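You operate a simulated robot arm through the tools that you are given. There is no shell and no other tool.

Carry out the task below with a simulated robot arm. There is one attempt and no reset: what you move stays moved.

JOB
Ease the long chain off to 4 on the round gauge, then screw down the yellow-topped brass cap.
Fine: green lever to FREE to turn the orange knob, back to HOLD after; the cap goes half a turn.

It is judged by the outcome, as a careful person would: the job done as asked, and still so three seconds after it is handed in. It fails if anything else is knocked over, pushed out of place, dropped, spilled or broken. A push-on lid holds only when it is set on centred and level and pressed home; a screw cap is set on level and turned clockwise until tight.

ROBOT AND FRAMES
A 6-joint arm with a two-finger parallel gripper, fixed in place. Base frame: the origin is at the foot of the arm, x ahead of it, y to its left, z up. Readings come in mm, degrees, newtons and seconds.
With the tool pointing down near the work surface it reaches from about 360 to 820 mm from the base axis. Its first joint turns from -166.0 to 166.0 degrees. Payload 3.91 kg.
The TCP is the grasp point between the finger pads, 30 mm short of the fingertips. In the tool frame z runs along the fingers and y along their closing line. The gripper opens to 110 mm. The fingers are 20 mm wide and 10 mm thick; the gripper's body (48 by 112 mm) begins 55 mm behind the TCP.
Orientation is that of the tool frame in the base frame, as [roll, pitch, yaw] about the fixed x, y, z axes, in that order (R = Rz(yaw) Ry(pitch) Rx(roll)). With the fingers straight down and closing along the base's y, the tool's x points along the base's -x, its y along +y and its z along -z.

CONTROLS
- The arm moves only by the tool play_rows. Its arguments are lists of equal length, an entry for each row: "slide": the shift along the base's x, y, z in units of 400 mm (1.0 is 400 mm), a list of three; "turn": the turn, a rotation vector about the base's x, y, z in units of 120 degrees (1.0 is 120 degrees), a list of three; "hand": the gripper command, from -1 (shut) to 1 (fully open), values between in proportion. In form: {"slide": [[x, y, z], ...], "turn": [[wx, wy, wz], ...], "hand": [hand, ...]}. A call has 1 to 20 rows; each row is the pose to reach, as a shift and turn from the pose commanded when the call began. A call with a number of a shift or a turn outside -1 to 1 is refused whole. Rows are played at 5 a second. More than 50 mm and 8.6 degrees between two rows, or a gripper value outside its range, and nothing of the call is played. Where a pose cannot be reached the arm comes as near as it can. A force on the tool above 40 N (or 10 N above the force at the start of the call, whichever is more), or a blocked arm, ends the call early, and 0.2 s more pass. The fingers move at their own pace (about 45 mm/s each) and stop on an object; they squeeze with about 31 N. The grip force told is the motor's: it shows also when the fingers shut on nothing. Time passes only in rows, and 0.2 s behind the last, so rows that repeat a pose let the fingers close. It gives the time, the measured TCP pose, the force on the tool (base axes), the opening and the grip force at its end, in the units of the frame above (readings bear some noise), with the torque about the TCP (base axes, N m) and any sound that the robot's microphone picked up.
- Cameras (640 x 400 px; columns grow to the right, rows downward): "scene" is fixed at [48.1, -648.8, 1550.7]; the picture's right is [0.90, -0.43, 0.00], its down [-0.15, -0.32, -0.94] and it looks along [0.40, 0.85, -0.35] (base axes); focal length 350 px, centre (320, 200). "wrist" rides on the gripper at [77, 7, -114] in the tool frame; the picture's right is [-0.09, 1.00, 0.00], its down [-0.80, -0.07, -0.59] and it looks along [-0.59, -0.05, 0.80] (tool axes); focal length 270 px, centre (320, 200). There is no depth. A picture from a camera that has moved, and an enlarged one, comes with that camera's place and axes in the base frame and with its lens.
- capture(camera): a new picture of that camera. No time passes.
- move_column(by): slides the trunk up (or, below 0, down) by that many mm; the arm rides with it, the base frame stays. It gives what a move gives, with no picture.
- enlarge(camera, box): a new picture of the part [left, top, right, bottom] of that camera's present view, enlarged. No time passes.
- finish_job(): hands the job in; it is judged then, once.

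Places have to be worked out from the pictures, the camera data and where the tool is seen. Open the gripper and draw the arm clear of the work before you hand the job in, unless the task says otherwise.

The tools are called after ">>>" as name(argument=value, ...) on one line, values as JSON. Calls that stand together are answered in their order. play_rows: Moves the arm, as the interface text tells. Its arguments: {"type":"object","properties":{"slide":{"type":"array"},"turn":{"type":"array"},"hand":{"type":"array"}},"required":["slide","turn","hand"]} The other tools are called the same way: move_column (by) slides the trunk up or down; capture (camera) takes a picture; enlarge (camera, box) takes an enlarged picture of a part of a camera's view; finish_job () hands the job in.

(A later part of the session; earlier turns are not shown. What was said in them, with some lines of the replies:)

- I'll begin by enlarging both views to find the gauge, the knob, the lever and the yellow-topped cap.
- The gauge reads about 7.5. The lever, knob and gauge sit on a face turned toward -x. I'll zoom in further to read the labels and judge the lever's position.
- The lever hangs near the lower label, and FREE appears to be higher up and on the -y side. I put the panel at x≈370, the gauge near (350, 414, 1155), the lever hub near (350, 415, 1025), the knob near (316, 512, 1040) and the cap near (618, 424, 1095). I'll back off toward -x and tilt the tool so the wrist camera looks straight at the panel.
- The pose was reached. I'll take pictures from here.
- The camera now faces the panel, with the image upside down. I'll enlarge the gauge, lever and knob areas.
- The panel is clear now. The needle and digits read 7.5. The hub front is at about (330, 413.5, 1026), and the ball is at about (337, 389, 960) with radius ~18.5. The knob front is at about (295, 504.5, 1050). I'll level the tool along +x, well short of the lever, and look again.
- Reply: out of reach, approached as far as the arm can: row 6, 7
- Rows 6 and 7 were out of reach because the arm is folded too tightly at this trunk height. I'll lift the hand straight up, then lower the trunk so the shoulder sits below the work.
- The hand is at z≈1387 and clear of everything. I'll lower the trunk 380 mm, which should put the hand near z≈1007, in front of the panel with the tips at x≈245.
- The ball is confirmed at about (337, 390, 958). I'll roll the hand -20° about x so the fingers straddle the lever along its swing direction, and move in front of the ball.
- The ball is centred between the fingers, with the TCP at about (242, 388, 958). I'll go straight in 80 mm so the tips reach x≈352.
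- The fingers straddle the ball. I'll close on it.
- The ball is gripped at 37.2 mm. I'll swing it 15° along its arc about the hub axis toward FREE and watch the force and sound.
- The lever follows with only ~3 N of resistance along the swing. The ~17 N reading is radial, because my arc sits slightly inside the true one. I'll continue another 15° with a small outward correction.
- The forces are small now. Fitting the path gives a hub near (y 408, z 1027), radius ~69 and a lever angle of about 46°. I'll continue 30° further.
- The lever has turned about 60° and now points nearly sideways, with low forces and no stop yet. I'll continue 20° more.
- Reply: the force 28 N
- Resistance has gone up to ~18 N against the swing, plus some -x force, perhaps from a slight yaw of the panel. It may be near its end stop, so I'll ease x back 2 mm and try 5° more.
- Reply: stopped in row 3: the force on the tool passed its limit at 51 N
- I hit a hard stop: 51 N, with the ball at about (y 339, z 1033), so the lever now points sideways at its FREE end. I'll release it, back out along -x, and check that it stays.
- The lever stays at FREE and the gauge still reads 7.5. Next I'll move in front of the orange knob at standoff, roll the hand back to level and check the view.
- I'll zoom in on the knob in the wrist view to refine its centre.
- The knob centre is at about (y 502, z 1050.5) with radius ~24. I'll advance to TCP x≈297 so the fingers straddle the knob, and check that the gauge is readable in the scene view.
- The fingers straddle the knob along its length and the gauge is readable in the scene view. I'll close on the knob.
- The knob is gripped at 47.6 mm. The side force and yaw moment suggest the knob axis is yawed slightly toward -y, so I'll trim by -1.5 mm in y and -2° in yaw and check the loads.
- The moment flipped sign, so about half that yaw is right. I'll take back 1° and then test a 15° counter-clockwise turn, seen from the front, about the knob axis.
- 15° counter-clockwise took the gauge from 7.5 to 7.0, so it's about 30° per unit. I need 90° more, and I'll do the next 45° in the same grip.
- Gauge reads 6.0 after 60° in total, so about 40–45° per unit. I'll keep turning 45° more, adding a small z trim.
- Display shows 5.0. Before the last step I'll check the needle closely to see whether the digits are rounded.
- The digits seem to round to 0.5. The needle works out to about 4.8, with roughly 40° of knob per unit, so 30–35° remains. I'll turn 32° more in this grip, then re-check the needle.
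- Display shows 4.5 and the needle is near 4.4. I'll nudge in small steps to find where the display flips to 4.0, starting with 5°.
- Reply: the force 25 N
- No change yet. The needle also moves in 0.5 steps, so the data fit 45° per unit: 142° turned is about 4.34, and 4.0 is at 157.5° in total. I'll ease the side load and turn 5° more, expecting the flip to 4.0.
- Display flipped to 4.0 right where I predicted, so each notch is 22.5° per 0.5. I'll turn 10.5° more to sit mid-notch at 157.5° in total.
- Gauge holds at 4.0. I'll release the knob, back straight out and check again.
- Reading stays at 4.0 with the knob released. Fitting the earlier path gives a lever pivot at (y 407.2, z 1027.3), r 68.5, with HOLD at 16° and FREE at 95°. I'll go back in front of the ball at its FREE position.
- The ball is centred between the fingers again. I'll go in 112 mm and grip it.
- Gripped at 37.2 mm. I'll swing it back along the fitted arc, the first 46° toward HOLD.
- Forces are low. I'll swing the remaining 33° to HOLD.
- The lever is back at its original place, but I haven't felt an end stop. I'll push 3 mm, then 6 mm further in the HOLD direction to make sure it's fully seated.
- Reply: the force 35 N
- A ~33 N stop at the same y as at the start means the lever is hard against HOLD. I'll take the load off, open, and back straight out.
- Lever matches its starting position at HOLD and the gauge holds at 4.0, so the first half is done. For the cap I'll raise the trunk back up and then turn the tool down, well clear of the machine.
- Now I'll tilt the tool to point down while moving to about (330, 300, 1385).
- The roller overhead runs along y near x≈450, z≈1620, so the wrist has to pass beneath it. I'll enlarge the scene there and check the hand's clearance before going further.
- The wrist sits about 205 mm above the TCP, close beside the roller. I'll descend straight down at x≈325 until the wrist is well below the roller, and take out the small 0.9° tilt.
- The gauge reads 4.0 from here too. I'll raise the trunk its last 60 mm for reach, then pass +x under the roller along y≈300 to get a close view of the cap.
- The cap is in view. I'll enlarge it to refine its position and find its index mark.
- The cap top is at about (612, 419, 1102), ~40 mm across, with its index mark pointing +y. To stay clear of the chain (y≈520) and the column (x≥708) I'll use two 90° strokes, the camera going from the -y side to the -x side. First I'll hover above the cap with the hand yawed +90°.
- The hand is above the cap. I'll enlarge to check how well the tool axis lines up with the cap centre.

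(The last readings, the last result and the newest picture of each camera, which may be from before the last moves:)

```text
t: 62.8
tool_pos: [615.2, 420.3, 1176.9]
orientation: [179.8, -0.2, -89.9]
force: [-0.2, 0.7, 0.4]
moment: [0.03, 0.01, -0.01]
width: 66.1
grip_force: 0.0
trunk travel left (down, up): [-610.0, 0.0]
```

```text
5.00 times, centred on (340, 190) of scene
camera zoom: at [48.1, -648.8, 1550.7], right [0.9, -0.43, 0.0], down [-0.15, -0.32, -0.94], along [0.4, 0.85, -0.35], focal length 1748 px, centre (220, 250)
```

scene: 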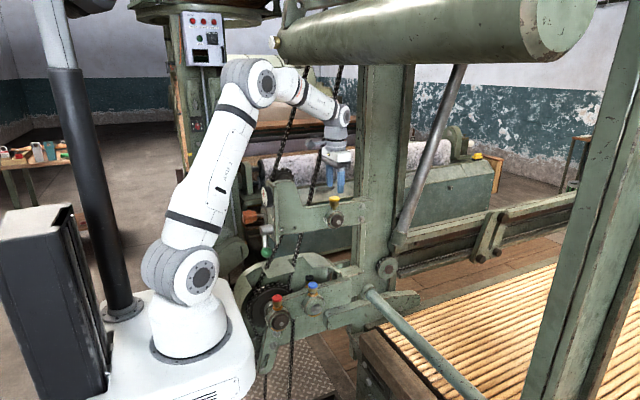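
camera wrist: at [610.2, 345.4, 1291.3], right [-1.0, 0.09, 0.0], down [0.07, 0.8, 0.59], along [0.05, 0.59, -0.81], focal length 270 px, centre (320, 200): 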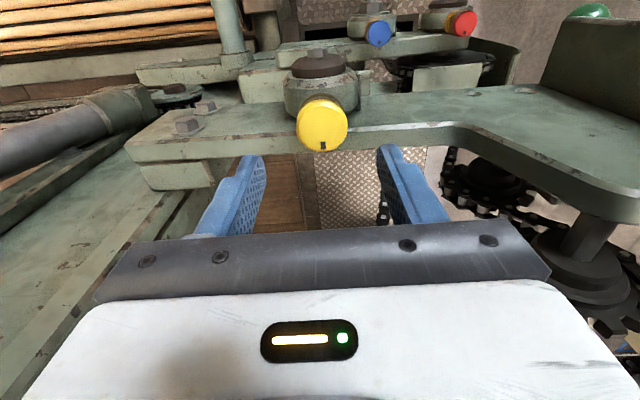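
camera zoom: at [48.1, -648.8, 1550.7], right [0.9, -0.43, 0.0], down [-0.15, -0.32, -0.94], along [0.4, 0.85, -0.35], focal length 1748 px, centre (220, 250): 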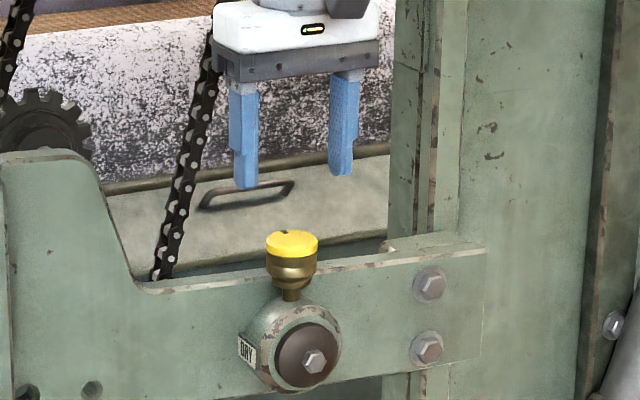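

Aligned: the cap's top face is at about (615, 421.5, 1097), diameter ~38. I'll descend to TCP z≈1107, which puts the tips about 20 mm below the cap top and above the bar.

>>> play_rows(slide=[[0, 0.003, -0.05], [0, 0.003, -0.1], [0, 0.003, -0.14], [0, 0.003, -0.175], [0, 0.003, -0.175]], turn=[[0, 0, 0], [0, 0, 0], [0, 0, 0], [0, 0, 0], [0, 0, 0]], hand=[0.2, 0.2, 0.2, 0.2, 0.2])

>>> capture(camera="wrist")

>>> enlarge(camera="scene", box=[310, 160, 370, 220])

```text
t: 64.0
tool_pos: [614.4, 422.5, 1106.2]
orientation: [179.7, -0.1, -90.0]
force: [0.2, -0.4, -0.7]
moment: [0.03, -0.01, -0.02]
width: 66.2
grip_force: 0.0
trunk travel left (down, up): [-610.0, 0.0]
```

```text
taken
camera wrist: at [608.7, 347.1, 1220.5], right [-1.0, 0.09, 0.0], down [0.07, 0.8, 0.59], along [0.05, 0.59, -0.81], focal length 270 px, centre (320, 200)
```

wrist: 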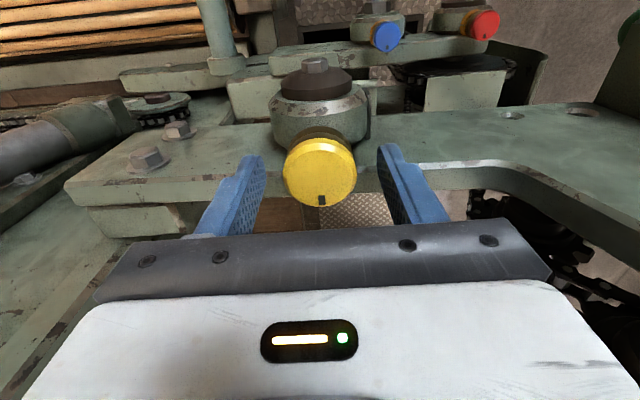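

```text
6.67 times, centred on (340, 190) of scene
camera zoom: at [48.1, -648.8, 1550.7], right [0.9, -0.43, 0.0], down [-0.15, -0.32, -0.94], along [0.4, 0.85, -0.35], focal length 2331 px, centre (187, 267)
```

zoom: 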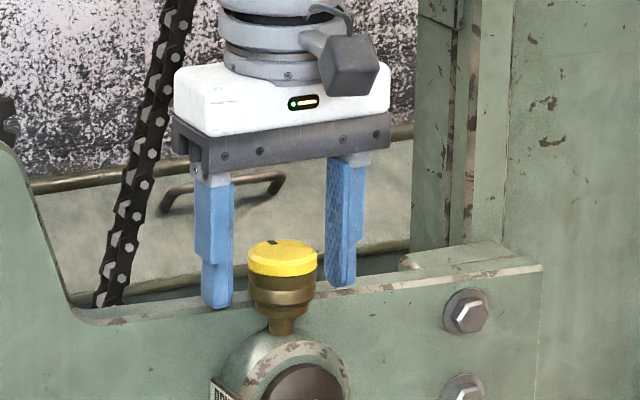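

The fingers straddle the cap in x. I'll enlarge once more to check the y-centring before closing.

>>> enlarge(camera="wrist", box=[260, 120, 380, 220])

```text
4.00 times, centred on (320, 170) of wrist
camera zoom: at [608.7, 347.1, 1220.5], right [-1.0, 0.09, 0.0], down [0.07, 0.8, 0.59], along [0.05, 0.59, -0.81], focal length 1081 px, centre (320, 320)
```

zoom: 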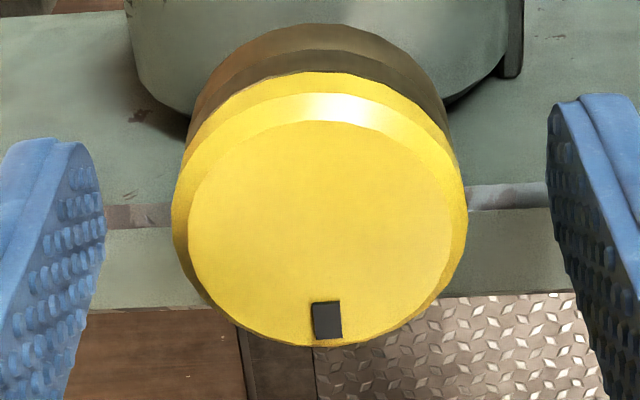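

Centred within about 1–2 mm. I'll shift y by -1 mm and close on the cap.

>>> play_rows(slide=[[0, -0.0025, 0], [0, -0.0025, 0], [0, -0.0025, 0], [0, -0.0025, 0], [0, -0.0025, 0], [0, -0.0025, 0]], turn=[[0, 0, 0], [0, 0, 0], [0, 0, 0], [0, 0, 0], [0, 0, 0], [0, 0, 0]], hand=[0.2, -0.3, -1, -1, -1, -1])

>>> capture(camera="wrist")

```text
t: 65.4
tool_pos: [613.7, 420.6, 1107.0]
orientation: [179.8, -0.2, -89.9]
force: [-2.0, -1.3, -2.3]
moment: [0.18, -0.83, -0.02]
width: 38.0
grip_force: 44.8
trunk travel left (down, up): [-610.0, 0.0]
```

```text
taken
camera wrist: at [608.4, 345.8, 1221.1], right [-1.0, 0.09, 0.0], down [0.07, 0.8, 0.59], along [0.05, 0.59, -0.81], focal length 270 px, centre (320, 200)
```

wrist: 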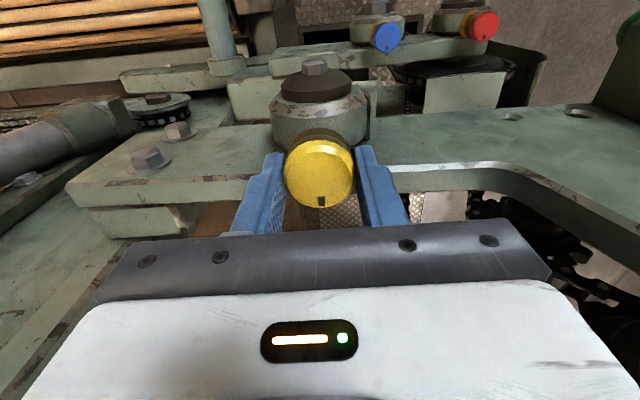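

Gripped at 38.0 mm with low side force. I'll turn clockwise (-z) 15° first to feel the load.

>>> play_rows(slide=[[0, 0, 0], [0, 0, 0], [0, 0, 0], [0, 0, 0]], turn=[[0, 0, -0.0417], [0, 0, -0.0834], [0, 0, -0.125], [0, 0, -0.125]], hand=[-1, -1, -1, -1])

>>> capture(camera="wrist")

```text
t: 66.6
tool_pos: [613.5, 414.6, 1106.9]
orientation: [179.8, -0.6, -104.9]
force: [-6.7, -16.4, 2.3]
moment: [0.37, -0.94, 1.44]
width: 37.9
grip_force: 44.9
trunk travel left (down, up): [-610.0, 0.0]
stopped in row 4: the force on the tool passed its limit at 41 N (the readings are from after the stop); the commanded pose is now the measured one
```

```text
taken
camera wrist: at [588.0, 344.0, 1221.7], right [-0.94, 0.34, 0.0], down [0.28, 0.76, 0.59], along [0.2, 0.55, -0.81], focal length 270 px, centre (320, 200)
```

wrist: 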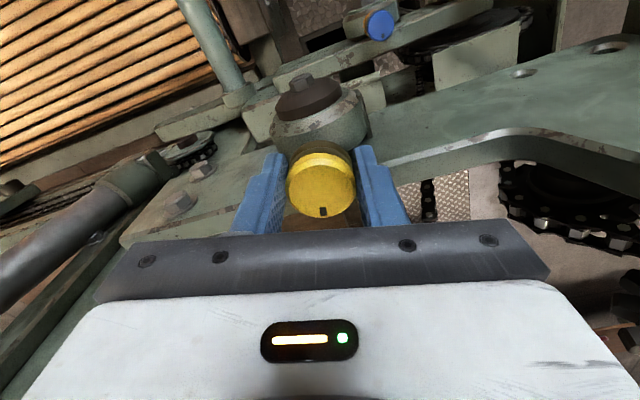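

The stop wasn't the cap. The hand was pushed 6 mm in -y, so the -x fingertip must have met the side of the bar, whose top is close to my tip height. The cap did turn ~15° with the hand. I'll open slightly, raise 9 mm and re-centre.

>>> play_rows(slide=[[0, 0, 0], [0, 0, 0], [0, 0, 0.01], [0, 0, 0.022], [0.002, 0.008, 0.022], [0.003, 0.015, 0.022], [0.003, 0.015, 0.022]], turn=[[0, 0, 0], [0, 0, 0], [0, 0, 0], [0, 0, 0], [0, 0, 0], [0, 0, 0], [0, 0, 0]], hand=[-0.2, -0.2, -0.2, -0.1, 0.0, 0.1, 0.1])

>>> capture(camera="wrist")

>>> enlarge(camera="scene", box=[310, 160, 370, 220])

>>> enlarge(camera="wrist", box=[250, 120, 390, 230])

```text
t: 67.6
tool_pos: [618.3, 411.8, 1108.7]
orientation: [179.4, -1.1, -105.2]
force: [8.6, -13.7, -1.5]
moment: [0.34, 0.16, 0.34]
width: 48.7
grip_force: 0.1
trunk travel left (down, up): [-610.0, 0.0]
stopped in row 5: the force on the tool passed its limit at 42 N (the readings are from after the stop); the commanded pose is now the measured one
```

```text
taken
camera wrist: at [591.7, 342.9, 1224.3], right [-0.94, 0.35, 0.01], down [0.29, 0.76, 0.58], along [0.19, 0.55, -0.82], focal length 270 px, centre (320, 200)
```

wrist: 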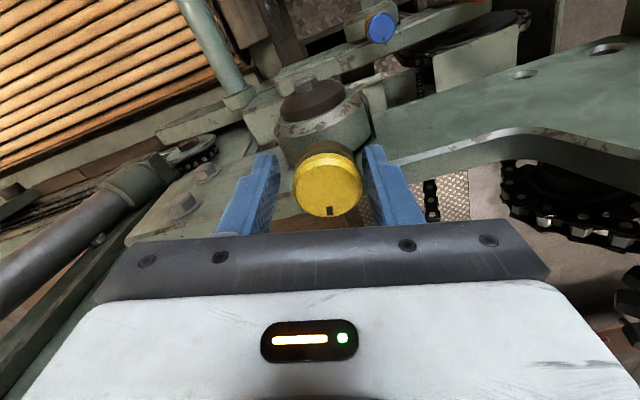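

```text
6.67 times, centred on (340, 190) of scene
camera zoom: at [48.1, -648.8, 1550.7], right [0.9, -0.43, 0.0], down [-0.15, -0.32, -0.94], along [0.4, 0.85, -0.35], focal length 2331 px, centre (187, 267)
```

zoom: 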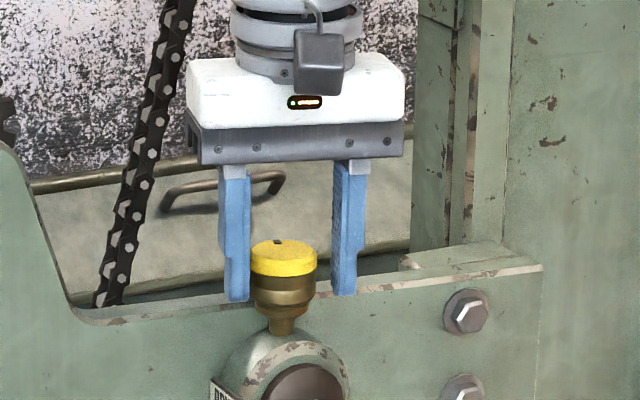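

```text
3.64 times, centred on (320, 175) of wrist
camera zoom: at [591.7, 342.9, 1224.3], right [-0.94, 0.35, 0.01], down [0.29, 0.76, 0.58], along [0.19, 0.55, -0.82], focal length 983 px, centre (320, 291)
```

zoom: 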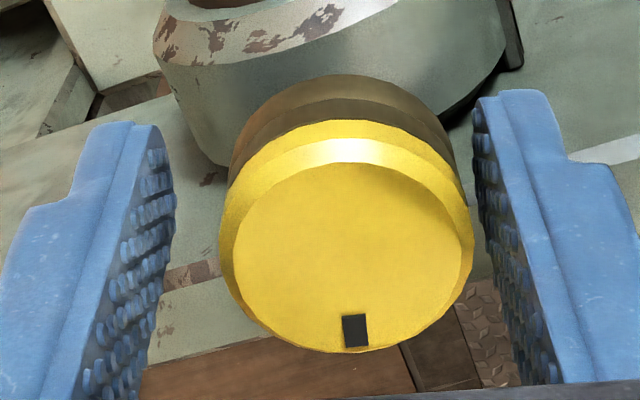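

I'm blocked again, and the force line points to something touching the outside of the -x finger. I'll inspect closely from both cameras before moving any more.

>>> enlarge(camera="wrist", box=[340, 100, 500, 230])

>>> enlarge(camera="scene", box=[270, 50, 400, 170])

>>> capture(camera="scene")

>>> enlarge(camera="scene", box=[322, 180, 352, 210])

```text
3.08 times, centred on (420, 165) of wrist
camera zoom: at [591.7, 342.9, 1224.3], right [-0.94, 0.35, 0.01], down [0.29, 0.76, 0.58], along [0.19, 0.55, -0.82], focal length 832 px, centre (12, 308)
```

zoom: 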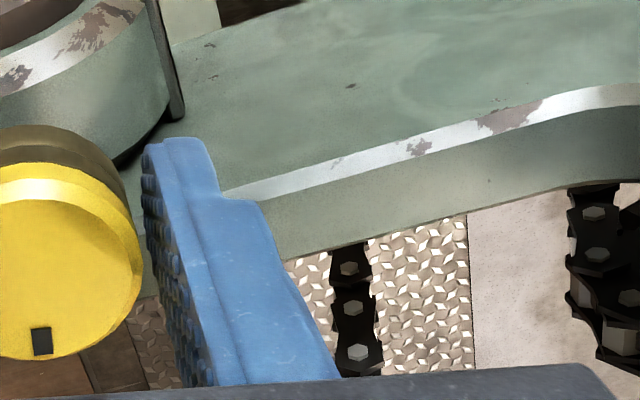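

```text
3.33 times, centred on (335, 110) of scene
camera zoom: at [48.1, -648.8, 1550.7], right [0.9, -0.43, 0.0], down [-0.15, -0.32, -0.94], along [0.4, 0.85, -0.35], focal length 1165 px, centre (270, 500)
```

zoom: 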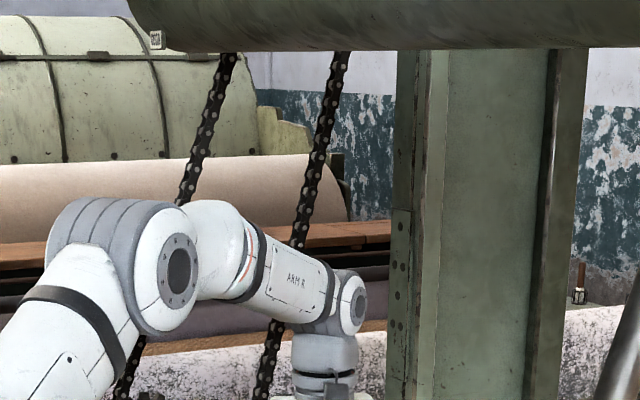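

```text
taken
```

scene: 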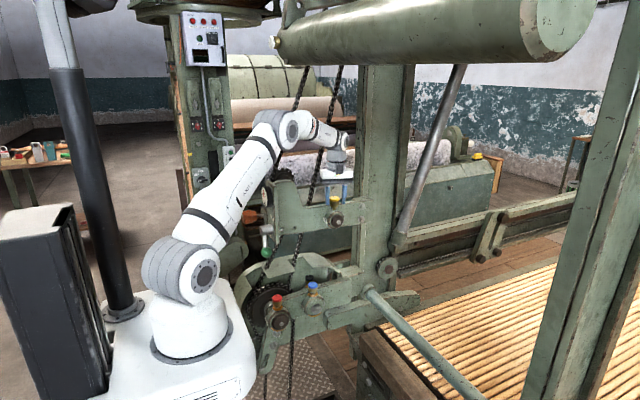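

```text
13.33 times, centred on (337, 195) of scene
camera zoom: at [48.1, -648.8, 1550.7], right [0.9, -0.43, 0.0], down [-0.15, -0.32, -0.94], along [0.4, 0.85, -0.35], focal length 4662 px, centre (93, 267)
```

zoom: 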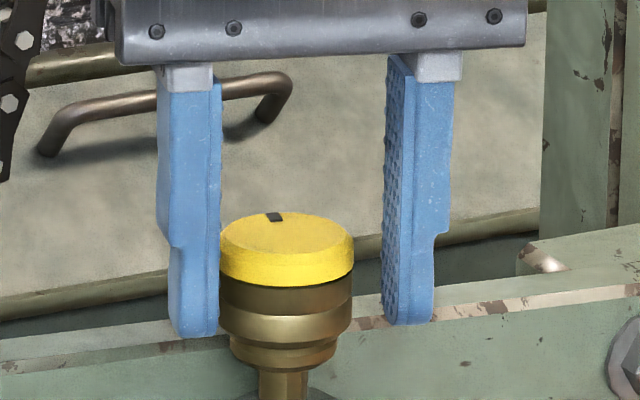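

The wall it hit is at y≈431, and the contact seems higher than the visible bar top, so the bar's collision shape may stand taller than it looks. I'll back off in -y, rise clear of the cap, and probe gently in +y there to learn how high it goes.

>>> play_rows(slide=[[0, -0.01, 0], [0, -0.015, 0.005], [0, -0.015, 0.03], [0, -0.015, 0.06], [0, -0.015, 0.085], [0, -0.015, 0.085]], turn=[[0, 0, 0], [0, 0, 0], [0, 0, 0], [0, 0, 0], [0, 0, 0], [0, 0, 0]], hand=[0.0, 0.0, 0.0, 0.0, 0.0, 0.0])

```text
t: 69.0
tool_pos: [615.8, 409.3, 1142.5]
orientation: [179.4, -1.0, -105.0]
force: [0.4, -0.4, 0.6]
moment: [0.04, -0.01, 0.04]
width: 54.9
grip_force: 0.1
trunk travel left (down, up): [-610.0, 0.0]
```

I'm free now, with the tips at z≈1112, above the cap. I'll straighten the tool and probe +y in 3 mm steps at this height.

>>> play_rows(slide=[[0, 0, 0], [0, 0.0075, 0], [0, 0.015, 0], [0, 0.0225, 0], [0, 0.03, 0], [0, 0.03, 0]], turn=[[0.0076, -0.0073, 0], [0.0076, -0.0073, 0], [0.0076, -0.0073, 0], [0.0076, -0.0073, 0], [0.0076, -0.0073, 0], [0.0076, -0.0073, 0]], hand=[0.0, 0.0, 0.0, 0.0, 0.0, 0.0])

```text
t: 70.4
tool_pos: [614.6, 414.8, 1143.7]
orientation: [179.8, 0.0, -105.2]
force: [-8.7, -38.5, -7.8]
moment: [-0.83, -0.11, 1.47]
width: 53.8
grip_force: 0.2
trunk travel left (down, up): [-610.0, 0.0]
```

The unseen wall is confirmed: the contact is at y≈432 and z up to ~1138, above the visible bar. A finger can't pass more than ~11 mm beyond the cap centre toward +y. I'll turn the cap in short strokes of about ±15° with the fingers closing along x and the hand offset toward -y. First I'll back off and yaw to -75°.

>>> play_rows(slide=[[0, -0.02, 0], [0, -0.035, 0], [0, -0.035, 0], [0, -0.035, 0], [0, -0.035, 0], [0, -0.035, 0]], turn=[[0, 0, 0], [0, 0, 0.06], [0, 0, 0.12], [0, 0, 0.18], [0, 0, 0.25], [0, 0, 0.25]], hand=[0.0, 0.0, 0.0, 0.0, 0.0, 0.0])

>>> play_rows(slide=[[0, 0, 0]], turn=[[0, 0, 0]], hand=[0.0])

>>> enlarge(camera="wrist", box=[240, 80, 400, 200])

```text
t: 71.8
tool_pos: [614.8, 407.4, 1143.8]
orientation: [-180.0, 0.1, -75.0]
force: [1.3, 0.2, 0.6]
moment: [0.05, 0.02, 0.0]
width: 54.9
grip_force: 0.1
trunk travel left (down, up): [-610.0, 0.0]
```

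```text
t: 72.2
tool_pos: [613.6, 407.5, 1143.5]
orientation: [180.0, 0.2, -75.0]
force: [0.7, -0.3, -0.8]
moment: [-0.02, 0.01, -0.01]
width: 55.2
grip_force: 0.1
trunk travel left (down, up): [-610.0, 0.0]
```

```text
3.33 times, centred on (320, 140) of wrist
camera zoom: at [627.4, 332.5, 1257.0], right [-0.98, -0.17, 0.0], down [-0.14, 0.79, 0.6], along [-0.1, 0.59, -0.8], focal length 901 px, centre (320, 400)
```

zoom: 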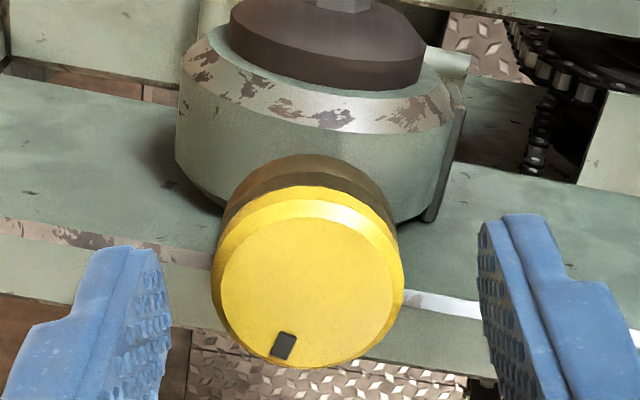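

The cap centre is confirmed at (614.5, 420.2), and the mark azimuth is now ~80° (it was 88°), so it has turned about 8°. I'll straddle the cap at yaw -75° with the hand 8 mm toward -y, and grip.

>>> play_rows(slide=[[0.0098, -0.0018, 0], [0.0098, -0.0018, -0.04], [0.0098, -0.0018, -0.0865], [0.0098, -0.0018, -0.0865], [0.0098, -0.0018, -0.0865], [0.008, 0.0055, -0.0865], [0.006, 0.0128, -0.0865], [0.006, 0.0128, -0.0865], [0.006, 0.0128, -0.0865], [0.006, 0.0128, -0.0865], [0.006, 0.0128, -0.0865]], turn=[[0, 0, 0], [0, 0, 0], [0, 0, 0], [0, 0, 0], [0, 0, 0], [0, 0, 0], [0, 0, 0], [0, 0, 0], [0, 0, 0], [0, 0, 0], [0, 0, 0]], hand=[0.0, 0.0, 0.0, -0.16, -0.16, -0.16, -0.16, -1, -1, -1, -1])

>>> enlarge(camera="wrist", box=[240, 110, 400, 230])

>>> enlarge(camera="scene", box=[322, 180, 352, 210])

```text
t: 74.6
tool_pos: [615.9, 413.6, 1107.3]
orientation: [179.9, 0.1, -75.0]
force: [-0.9, 0.2, 1.5]
moment: [-0.42, 0.62, -0.01]
width: 37.9
grip_force: 45.0
trunk travel left (down, up): [-610.0, 0.0]
```

```text
3.33 times, centred on (320, 170) of wrist
camera zoom: at [629.4, 338.7, 1221.9], right [-0.99, -0.17, 0.0], down [-0.14, 0.79, 0.6], along [-0.1, 0.59, -0.8], focal length 901 px, centre (320, 300)
```

zoom: 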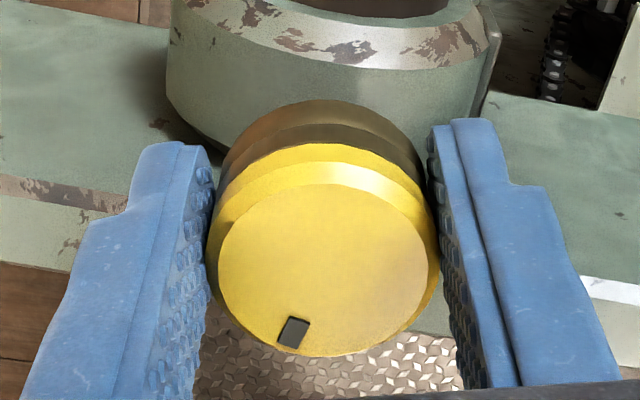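

```text
13.33 times, centred on (337, 195) of scene
camera zoom: at [48.1, -648.8, 1550.7], right [0.9, -0.43, 0.0], down [-0.15, -0.32, -0.94], along [0.4, 0.85, -0.35], focal length 4662 px, centre (93, 267)
```

zoom: 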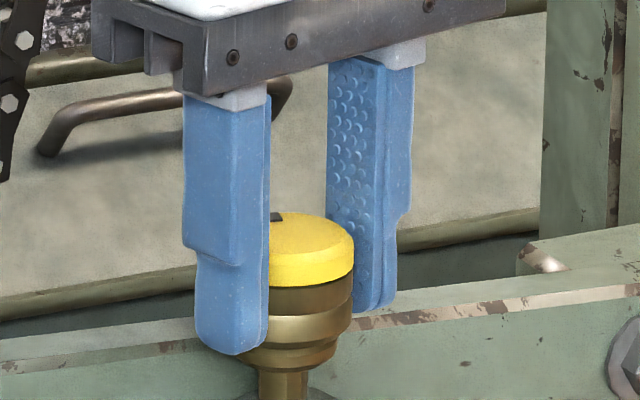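

Gripped at 37.9 mm with almost no load. I'll turn clockwise 30° about the cap's own axis.

>>> play_rows(slide=[[-0.0017, -0.0004, 0], [-0.0034, -0.0006, 0], [-0.0052, -0.0007, 0], [-0.0069, -0.0006, 0], [-0.0087, -0.0004, 0], [-0.0104, 0, 0], [-0.0104, 0, 0]], turn=[[0, 0, -0.0417], [0, 0, -0.0834], [0, 0, -0.125], [0, 0, -0.1667], [0, 0, -0.2083], [0, 0, -0.25], [0, 0, -0.25]], hand=[-1, -1, -1, -1, -1, -1, -1])

>>> enlarge(camera="wrist", box=[240, 110, 400, 230])

>>> enlarge(camera="scene", box=[322, 180, 352, 210])

```text
t: 76.2
tool_pos: [613.1, 412.9, 1107.8]
orientation: [-179.9, 0.1, -105.1]
force: [1.7, 1.8, -1.3]
moment: [-0.25, 0.92, -0.03]
width: 37.7
grip_force: 45.2
trunk travel left (down, up): [-610.0, 0.0]
```

```text
3.33 times, centred on (320, 170) of wrist
camera zoom: at [586.7, 342.3, 1221.9], right [-0.94, 0.34, 0.0], down [0.28, 0.75, 0.6], along [0.21, 0.56, -0.8], focal length 901 px, centre (320, 300)
```

zoom: 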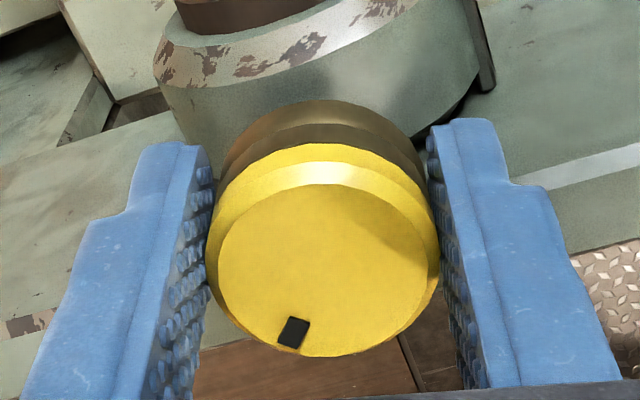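

```text
13.33 times, centred on (337, 195) of scene
camera zoom: at [48.1, -648.8, 1550.7], right [0.9, -0.43, 0.0], down [-0.15, -0.32, -0.94], along [0.4, 0.85, -0.35], focal length 4662 px, centre (93, 267)
```

zoom: 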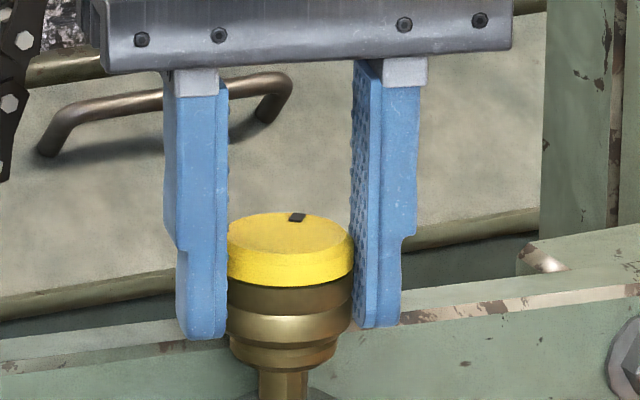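

That worked cleanly: the cap turned 31° with the hand (mark 80° → 49°) and essentially no load. About 141° remains. I'll ratchet: open slightly, pull back, yaw back 30°, re-grip and turn another 30° in one sequence.

>>> play_rows(slide=[[0, 0, 0], [0, 0, 0], [-0.0039, -0.0145, 0], [-0.0003, -0.0153, 0], [0.0034, -0.0156, 0], [0.007, -0.0156, 0], [0.0107, -0.0153, 0], [0.0142, -0.0145, 0], [0.0104, 0, 0], [0.0104, 0, 0], [0.0104, 0, 0], [0.0104, 0, 0], [0.0104, 0, 0], [0.0087, -0.0004, 0], [0.0069, -0.0006, 0], [0.0052, -0.0007, 0], [0.0034, -0.0006, 0], [0.0017, -0.0004, 0], [0, 0, 0], [0, 0, 0]], turn=[[0, 0, 0], [0, 0, 0], [0, 0, 0], [0, 0, 0.05], [0, 0, 0.1], [0, 0, 0.15], [0, 0, 0.2], [0, 0, 0.25], [0, 0, 0.25], [0, 0, 0.25], [0, 0, 0.25], [0, 0, 0.25], [0, 0, 0.25], [0, 0, 0.2083], [0, 0, 0.1667], [0, 0, 0.125], [0, 0, 0.0833], [0, 0, 0.0417], [0, 0, 0], [0, 0, 0]], hand=[-0.16, -0.16, -0.16, -0.16, -0.16, -0.16, -0.16, -0.16, -0.16, -1, -1, -1, -1, -1, -1, -1, -1, -1, -1, -1])

>>> enlarge(camera="wrist", box=[240, 110, 400, 230])

>>> enlarge(camera="scene", box=[322, 180, 352, 210])

```text
t: 80.4
tool_pos: [613.3, 412.6, 1108.6]
orientation: [-180.0, 0.2, -105.1]
force: [6.6, 1.6, 6.6]
moment: [-1.04, 0.38, -0.04]
width: 37.2
grip_force: 45.0
trunk travel left (down, up): [-610.0, 0.0]
```

```text
3.33 times, centred on (320, 170) of wrist
camera zoom: at [586.3, 341.6, 1222.7], right [-0.94, 0.34, 0.0], down [0.28, 0.75, 0.6], along [0.21, 0.56, -0.8], focal length 901 px, centre (320, 300)
```

zoom: 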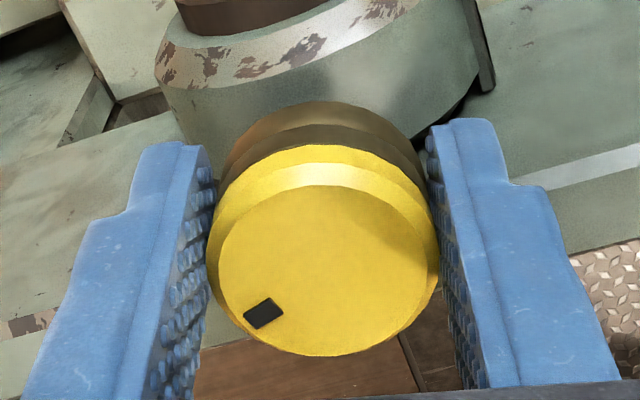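

```text
13.33 times, centred on (337, 195) of scene
camera zoom: at [48.1, -648.8, 1550.7], right [0.9, -0.43, 0.0], down [-0.15, -0.32, -0.94], along [0.4, 0.85, -0.35], focal length 4662 px, centre (93, 267)
```

zoom: 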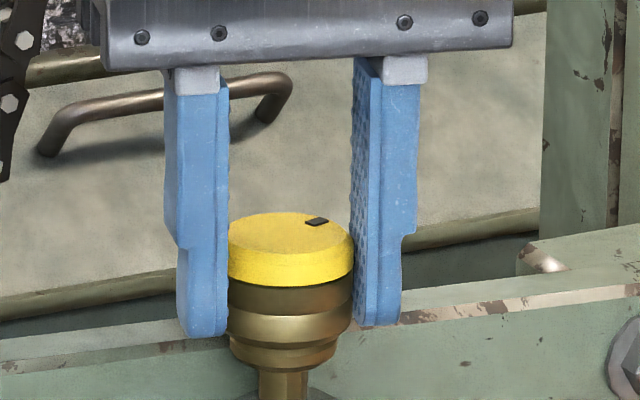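

Another ~28° done (mark now ~22°). I'll repeat the same ratchet stroke.

>>> play_rows(slide=[[0, 0, 0], [0, 0, 0], [-0.0039, -0.0145, 0], [-0.0003, -0.0153, 0], [0.0034, -0.0156, 0], [0.007, -0.0156, 0], [0.0107, -0.0153, 0], [0.0142, -0.0145, 0], [0.0104, 0, 0], [0.0104, 0, 0], [0.0104, 0, 0], [0.0104, 0, 0], [0.0104, 0, 0], [0.0087, -0.0004, 0], [0.0069, -0.0006, 0], [0.0052, -0.0007, 0], [0.0034, -0.0006, 0], [0.0017, -0.0004, 0], [0, 0, 0], [0, 0, 0]], turn=[[0, 0, 0], [0, 0, 0], [0, 0, 0], [0, 0, 0.05], [0, 0, 0.1], [0, 0, 0.15], [0, 0, 0.2], [0, 0, 0.25], [0, 0, 0.25], [0, 0, 0.25], [0, 0, 0.25], [0, 0, 0.25], [0, 0, 0.25], [0, 0, 0.2083], [0, 0, 0.1667], [0, 0, 0.125], [0, 0, 0.0833], [0, 0, 0.0417], [0, 0, 0], [0, 0, 0]], hand=[-0.16, -0.16, -0.16, -0.16, -0.16, -0.16, -0.16, -0.16, -0.16, -1, -1, -1, -1, -1, -1, -1, -1, -1, -1, -1])

>>> enlarge(camera="wrist", box=[240, 110, 400, 230])

>>> enlarge(camera="scene", box=[322, 180, 352, 210])

```text
t: 84.6
tool_pos: [613.3, 412.1, 1107.5]
orientation: [-179.9, 0.2, -105.2]
force: [9.9, 3.2, 6.3]
moment: [0.52, -0.08, -0.09]
width: 37.5
grip_force: 44.8
trunk travel left (down, up): [-610.0, 0.0]
```

```text
3.33 times, centred on (320, 170) of wrist
camera zoom: at [586.5, 342.2, 1221.6], right [-0.94, 0.34, 0.0], down [0.28, 0.75, 0.6], along [0.21, 0.56, -0.8], focal length 901 px, centre (320, 300)
```

zoom: 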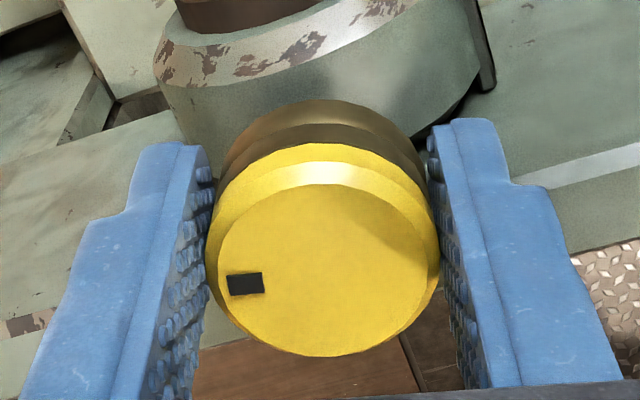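

```text
13.33 times, centred on (337, 195) of scene
camera zoom: at [48.1, -648.8, 1550.7], right [0.9, -0.43, 0.0], down [-0.15, -0.32, -0.94], along [0.4, 0.85, -0.35], focal length 4662 px, centre (93, 267)
```

zoom: 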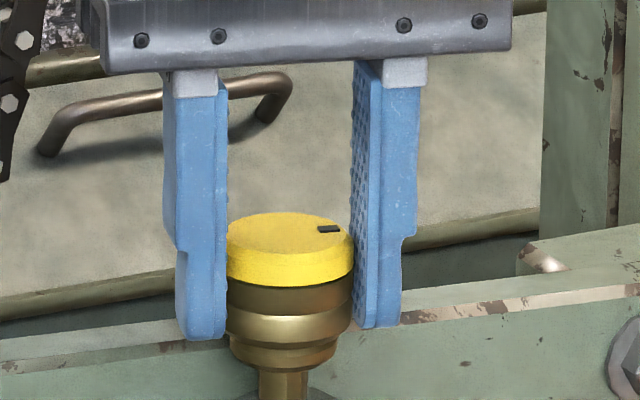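

Mark is now at about -8°, with ~84° to go. Repeating the stroke.

>>> play_rows(slide=[[0, 0, 0], [0, 0, 0], [-0.0039, -0.0145, 0], [-0.0003, -0.0153, 0], [0.0034, -0.0156, 0], [0.007, -0.0156, 0], [0.0107, -0.0153, 0], [0.0142, -0.0145, 0], [0.0104, 0, 0], [0.0104, 0, 0], [0.0104, 0, 0], [0.0104, 0, 0], [0.0104, 0, 0], [0.0087, -0.0004, 0], [0.0069, -0.0006, 0], [0.0052, -0.0007, 0], [0.0034, -0.0006, 0], [0.0017, -0.0004, 0], [0, 0, 0], [0, 0, 0]], turn=[[0, 0, 0], [0, 0, 0], [0, 0, 0], [0, 0, 0.05], [0, 0, 0.1], [0, 0, 0.15], [0, 0, 0.2], [0, 0, 0.25], [0, 0, 0.25], [0, 0, 0.25], [0, 0, 0.25], [0, 0, 0.25], [0, 0, 0.25], [0, 0, 0.2083], [0, 0, 0.1667], [0, 0, 0.125], [0, 0, 0.0833], [0, 0, 0.0417], [0, 0, 0], [0, 0, 0]], hand=[-0.16, -0.16, -0.16, -0.16, -0.16, -0.16, -0.16, -0.16, -0.16, -1, -1, -1, -1, -1, -1, -1, -1, -1, -1, -1])

>>> enlarge(camera="wrist", box=[240, 110, 400, 230])

>>> enlarge(camera="scene", box=[322, 180, 352, 210])

```text
t: 88.8
tool_pos: [613.5, 413.6, 1108.2]
orientation: [-180.0, 0.2, -105.1]
force: [6.3, 1.0, -1.1]
moment: [0.11, -0.42, -0.03]
width: 37.3
grip_force: 45.2
trunk travel left (down, up): [-610.0, 0.0]
```

```text
3.33 times, centred on (320, 170) of wrist
camera zoom: at [586.7, 342.6, 1221.8], right [-0.94, 0.34, 0.0], down [0.28, 0.75, 0.6], along [0.21, 0.56, -0.8], focal length 901 px, centre (320, 300)
```

zoom: 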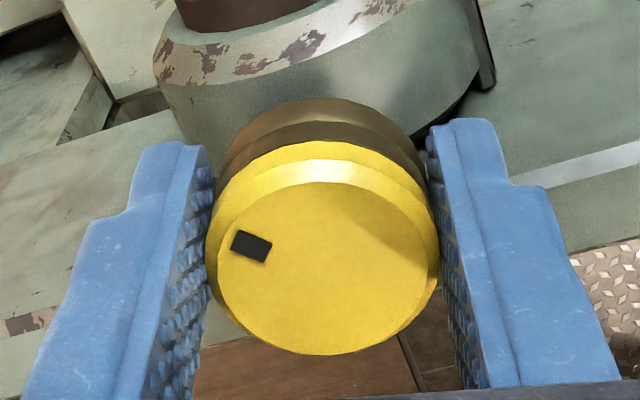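

```text
13.33 times, centred on (337, 195) of scene
camera zoom: at [48.1, -648.8, 1550.7], right [0.9, -0.43, 0.0], down [-0.15, -0.32, -0.94], along [0.4, 0.85, -0.35], focal length 4662 px, centre (93, 267)
```

zoom: 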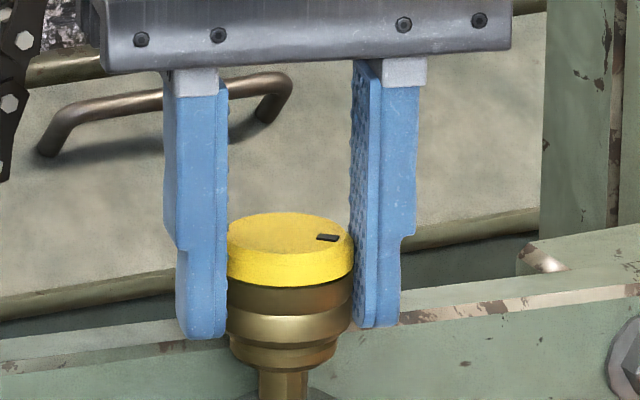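

Mark ~-40°, ~51° remaining. Another full 30° stroke.

>>> play_rows(slide=[[0, 0, 0], [0, 0, 0], [-0.0039, -0.0145, 0], [-0.0003, -0.0153, 0], [0.0034, -0.0156, 0], [0.007, -0.0156, 0], [0.0107, -0.0153, 0], [0.0142, -0.0145, 0], [0.0104, 0, 0], [0.0104, 0, 0], [0.0104, 0, 0], [0.0104, 0, 0], [0.0104, 0, 0], [0.0087, -0.0004, 0], [0.0069, -0.0006, 0], [0.0052, -0.0007, 0], [0.0034, -0.0006, 0], [0.0017, -0.0004, 0], [0, 0, 0], [0, 0, 0]], turn=[[0, 0, 0], [0, 0, 0], [0, 0, 0], [0, 0, 0.05], [0, 0, 0.1], [0, 0, 0.15], [0, 0, 0.2], [0, 0, 0.25], [0, 0, 0.25], [0, 0, 0.25], [0, 0, 0.25], [0, 0, 0.25], [0, 0, 0.25], [0, 0, 0.2083], [0, 0, 0.1667], [0, 0, 0.125], [0, 0, 0.0833], [0, 0, 0.0417], [0, 0, 0], [0, 0, 0]], hand=[-0.16, -0.16, -0.16, -0.16, -0.16, -0.16, -0.16, -0.16, -0.16, -1, -1, -1, -1, -1, -1, -1, -1, -1, -1, -1])

>>> enlarge(camera="wrist", box=[240, 110, 400, 230])

>>> enlarge(camera="scene", box=[322, 180, 352, 210])

```text
t: 93.0
tool_pos: [613.3, 412.4, 1107.6]
orientation: [-179.9, 0.1, -105.1]
force: [4.7, -4.4, 4.1]
moment: [-1.06, 0.39, -0.06]
width: 37.7
grip_force: 45.0
trunk travel left (down, up): [-610.0, 0.0]
```

```text
3.33 times, centred on (320, 170) of wrist
camera zoom: at [586.3, 341.5, 1221.8], right [-0.94, 0.34, 0.0], down [0.28, 0.75, 0.6], along [0.21, 0.56, -0.8], focal length 901 px, centre (320, 300)
```

zoom: 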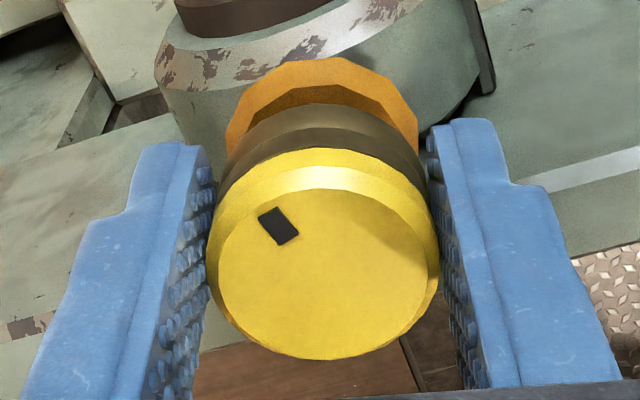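

```text
13.33 times, centred on (337, 195) of scene
camera zoom: at [48.1, -648.8, 1550.7], right [0.9, -0.43, 0.0], down [-0.15, -0.32, -0.94], along [0.4, 0.85, -0.35], focal length 4662 px, centre (93, 267)
```

zoom: 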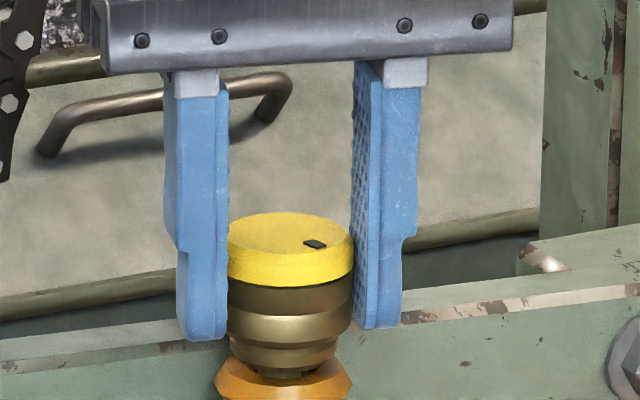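

An orange grease ring has now appeared under the cap, like on the other fittings. The mark sits at about -72°, about 160° turned. I'll finish the remaining ~20° to make the half turn.

>>> play_rows(slide=[[0, 0, 0], [0, 0, 0], [-0.0039, -0.0145, 0], [0.0001, -0.0153, 0], [0.0042, -0.0157, 0], [0.0082, -0.0156, 0], [0.0069, -0.0006, 0], [0.0069, -0.0006, 0], [0.0069, -0.0006, 0], [0.0069, -0.0006, 0], [0.0069, -0.0006, 0], [0.0052, -0.0007, 0], [0.0034, -0.0006, 0], [0.0017, -0.0004, 0], [0, 0, 0], [0, 0, 0]], turn=[[0, 0, 0], [0, 0, 0], [0, 0, 0], [0, 0, 0.0556], [0, 0, 0.111], [0, 0, 0.1667], [0, 0, 0.1667], [0, 0, 0.1667], [0, 0, 0.1667], [0, 0, 0.1667], [0, 0, 0.1667], [0, 0, 0.125], [0, 0, 0.0833], [0, 0, 0.0417], [0, 0, 0], [0, 0, 0]], hand=[-0.16, -0.16, -0.16, -0.16, -0.16, -0.16, -0.16, -1, -1, -1, -1, -1, -1, -1, -1, -1])

>>> enlarge(camera="wrist", box=[240, 110, 400, 230])

>>> enlarge(camera="scene", box=[322, 180, 352, 210])

```text
t: 96.4
tool_pos: [612.8, 413.7, 1108.1]
orientation: [-180.0, 0.2, -105.1]
force: [5.8, 3.9, 4.4]
moment: [0.29, 0.0, 0.41]
width: 37.0
grip_force: 44.6
trunk travel left (down, up): [-610.0, 0.0]
```

```text
3.33 times, centred on (320, 170) of wrist
camera zoom: at [586.7, 342.8, 1221.7], right [-0.94, 0.34, 0.0], down [0.28, 0.75, 0.6], along [0.21, 0.56, -0.8], focal length 901 px, centre (320, 300)
```

zoom: 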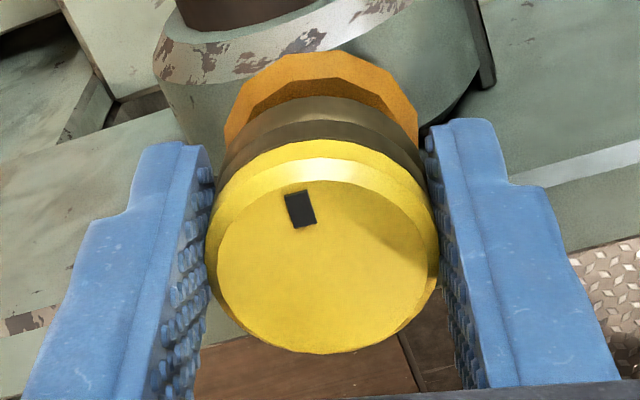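

```text
13.33 times, centred on (337, 195) of scene
camera zoom: at [48.1, -648.8, 1550.7], right [0.9, -0.43, 0.0], down [-0.15, -0.32, -0.94], along [0.4, 0.85, -0.35], focal length 4662 px, centre (93, 267)
```

zoom: 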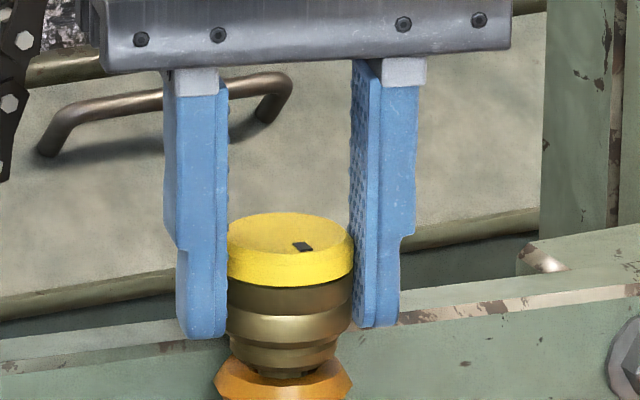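

Mark is now at about -92°, opposite where it started, so that's half a turn, and a little tightening torque (0.4 N·m) has appeared. I'll release, pull back in -y, lift straight up, and inspect.

>>> play_rows(slide=[[0, 0, 0], [0, 0, 0], [-0.0039, -0.0145, 0], [-0.0039, -0.0145, 0], [-0.0039, -0.0145, 0.04], [-0.0039, -0.0145, 0.1], [-0.0039, -0.02, 0.18], [-0.0039, -0.05, 0.25], [-0.0039, -0.1, 0.25], [-0.0039, -0.1, 0.25]], turn=[[0, 0, 0], [0, 0, 0], [0, 0, 0], [0, 0, 0], [0, 0, 0], [0, 0, 0], [0, 0, 0], [0, 0, 0], [0, 0, 0], [0, 0, 0]], hand=[-0.16, -0.16, -0.16, 0.0, 0.0, 0.0, 0.0, 0.0, 0.0, 0.0])

>>> capture(camera="wrist")

>>> enlarge(camera="scene", box=[315, 185, 365, 235])

>>> enlarge(camera="scene", box=[230, 160, 310, 260])

```text
t: 98.6
tool_pos: [612.1, 374.2, 1206.8]
orientation: [180.0, 0.1, -105.2]
force: [-0.4, 0.4, -0.8]
moment: [0.02, 0.02, 0.04]
width: 55.0
grip_force: 0.0
trunk travel left (down, up): [-610.0, 0.0]
```

```text
taken
camera wrist: at [585.1, 301.7, 1321.2], right [-0.94, 0.34, 0.0], down [0.28, 0.75, 0.6], along [0.21, 0.56, -0.8], focal length 270 px, centre (320, 200)
```

wrist: 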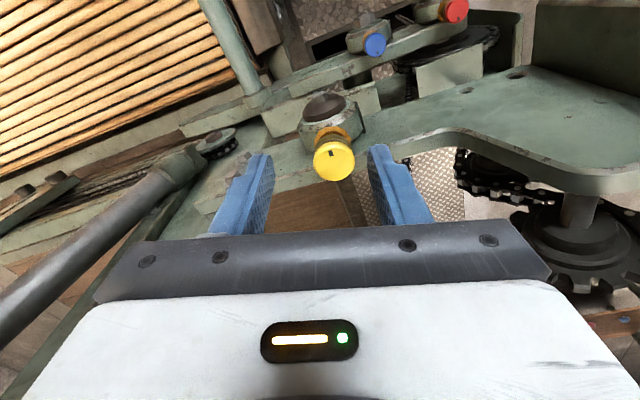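

```text
8.00 times, centred on (340, 210) of scene
camera zoom: at [48.1, -648.8, 1550.7], right [0.9, -0.43, 0.0], down [-0.15, -0.32, -0.94], along [0.4, 0.85, -0.35], focal length 2797 px, centre (160, 120)
```

zoom: 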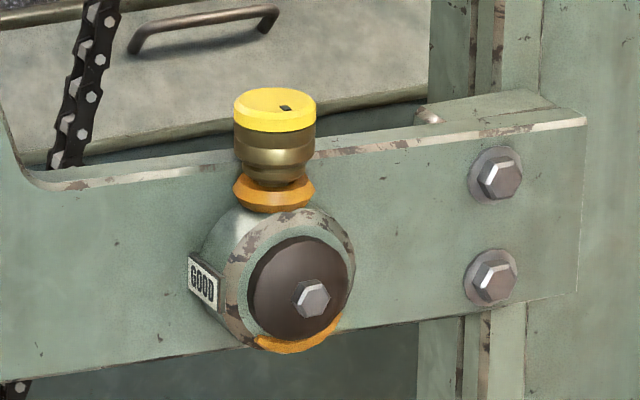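

```text
4.00 times, centred on (270, 210) of scene
camera zoom: at [48.1, -648.8, 1550.7], right [0.9, -0.43, 0.0], down [-0.15, -0.32, -0.94], along [0.4, 0.85, -0.35], focal length 1398 px, centre (520, 160)
```

zoom: 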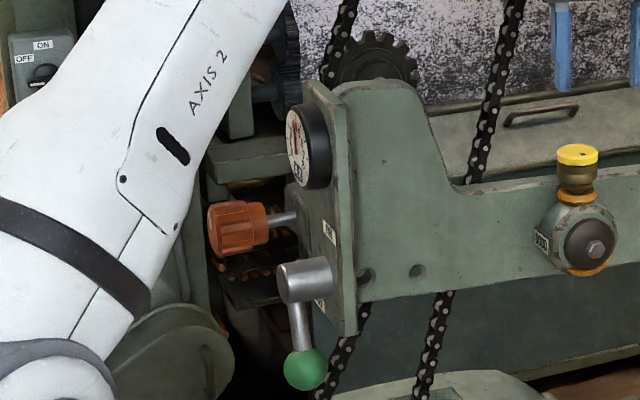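

The bearing label now reads GOOD, and fresh grease shows. I'll verify the cap's mark angle and the gauge once more.

>>> enlarge(camera="wrist", box=[290, 120, 380, 195])

>>> enlarge(camera="scene", box=[255, 180, 285, 208])

```text
5.33 times, centred on (335, 158) of wrist
camera zoom: at [585.1, 301.7, 1321.2], right [-0.94, 0.34, 0.0], down [0.28, 0.75, 0.6], along [0.21, 0.56, -0.8], focal length 1442 px, centre (240, 427)
```

zoom: 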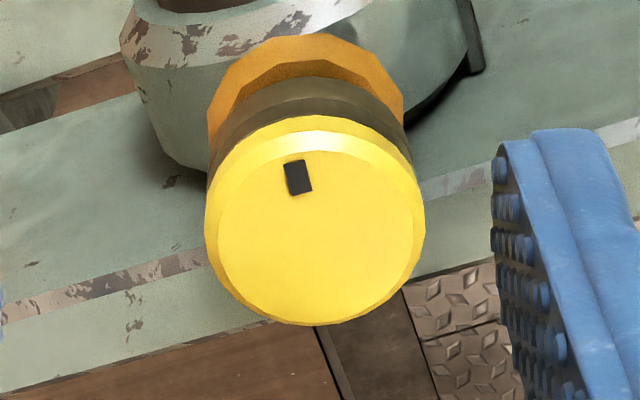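

```text
14.29 times, centred on (270, 194) of scene
camera zoom: at [48.1, -648.8, 1550.7], right [0.9, -0.43, 0.0], down [-0.15, -0.32, -0.94], along [0.4, 0.85, -0.35], focal length 4995 px, centre (1034, 286)
```

zoom: 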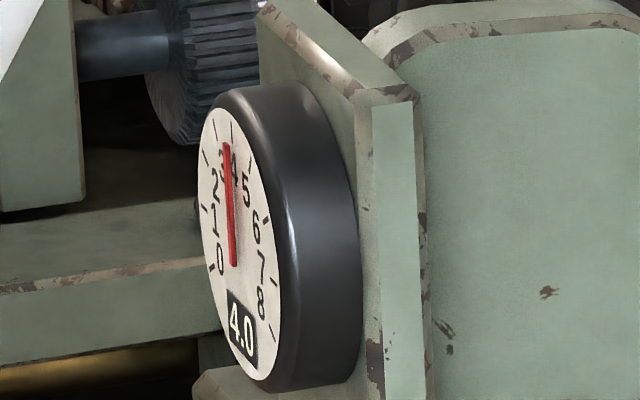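

Everything checks out: gauge 4.0, lever at HOLD, cap turned half a turn, label GOOD. I'll draw the arm back along the same path under the roller, with the gripper open and clear of the machine.

>>> play_rows(slide=[[0, -0.08, 0], [0, -0.18, 0], [-0.08, -0.2, 0], [-0.18, -0.2, 0], [-0.28, -0.2, 0], [-0.38, -0.2, 0], [-0.48, -0.2, 0], [-0.58, -0.2, 0], [-0.68, -0.22, 0], [-0.74, -0.26, 0], [-0.74, -0.3, 0], [-0.74, -0.3, 0]], turn=[[0, 0, 0], [0, 0, 0], [0, 0, 0], [0, 0, 0], [0, 0, 0], [0, 0, 0], [0, 0, 0], [0, 0, 0], [0, 0, 0], [0, 0, 0], [0, 0, 0], [0, 0, 0]], hand=[0.2, 0.5, 1, 1, 1, 1, 1, 1, 1, 1, 1, 1])

>>> capture(camera="scene")

>>> enlarge(camera="scene", box=[240, 160, 370, 260])

```text
t: 101.2
tool_pos: [314.2, 252.5, 1208.9]
orientation: [180.0, 0.0, -105.0]
force: [0.6, 0.3, 0.5]
moment: [-0.01, 0.02, 0.0]
width: 109.9
grip_force: 0.0
trunk travel left (down, up): [-610.0, 0.0]
```

```text
taken
```

scene: 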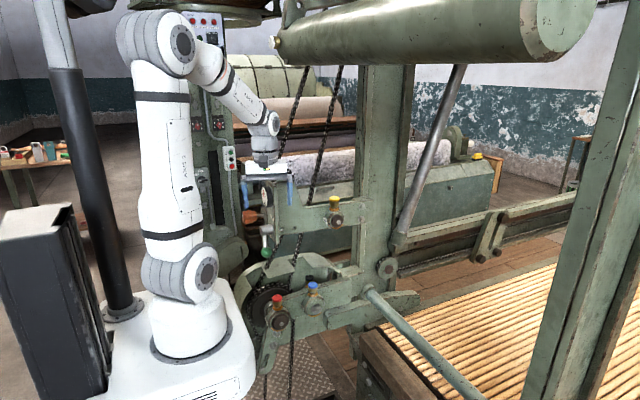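

```text
4.00 times, centred on (305, 210) of scene
camera zoom: at [48.1, -648.8, 1550.7], right [0.9, -0.43, 0.0], down [-0.15, -0.32, -0.94], along [0.4, 0.85, -0.35], focal length 1398 px, centre (380, 160)
```

zoom: 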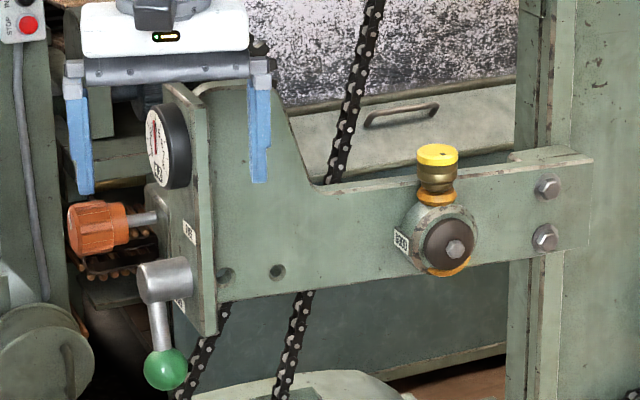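

The arm is clear with the gripper open. The lever is at HOLD, the gauge reads 4.0, and the cap has been turned half a turn with the label at GOOD. Handing the job in.

>>> finish_job()

```text
The job is handed in.
```

The long chain is eased off to 4 on the round gauge, and the yellow-topped brass cap is screwed down half a turn. I've handed the job in, but no verdict came back.

- **Chain:** I moved the green lever to FREE and turned the orange knob counter-clockwise about 157°. The gauge then read 4.0 and stayed there after I let go. The lever is back hard against its stop at HOLD.
- **Cap:** It is turned clockwise about 180–185°, judged from the mark on its top. Fresh grease shows below it, and the bearing label changed from DRY to GOOD.
- **Contact:** The fingers pressed against the bar beside the cap three times, at about 40 N each, and one of those was a deliberate probe. Something blocked them higher than the bar looks. After that I turned the cap in short strokes of about 30°. In the last pictures, nothing looked moved or damaged.

The gripper is open and the arm is drawn back clear of the machine.
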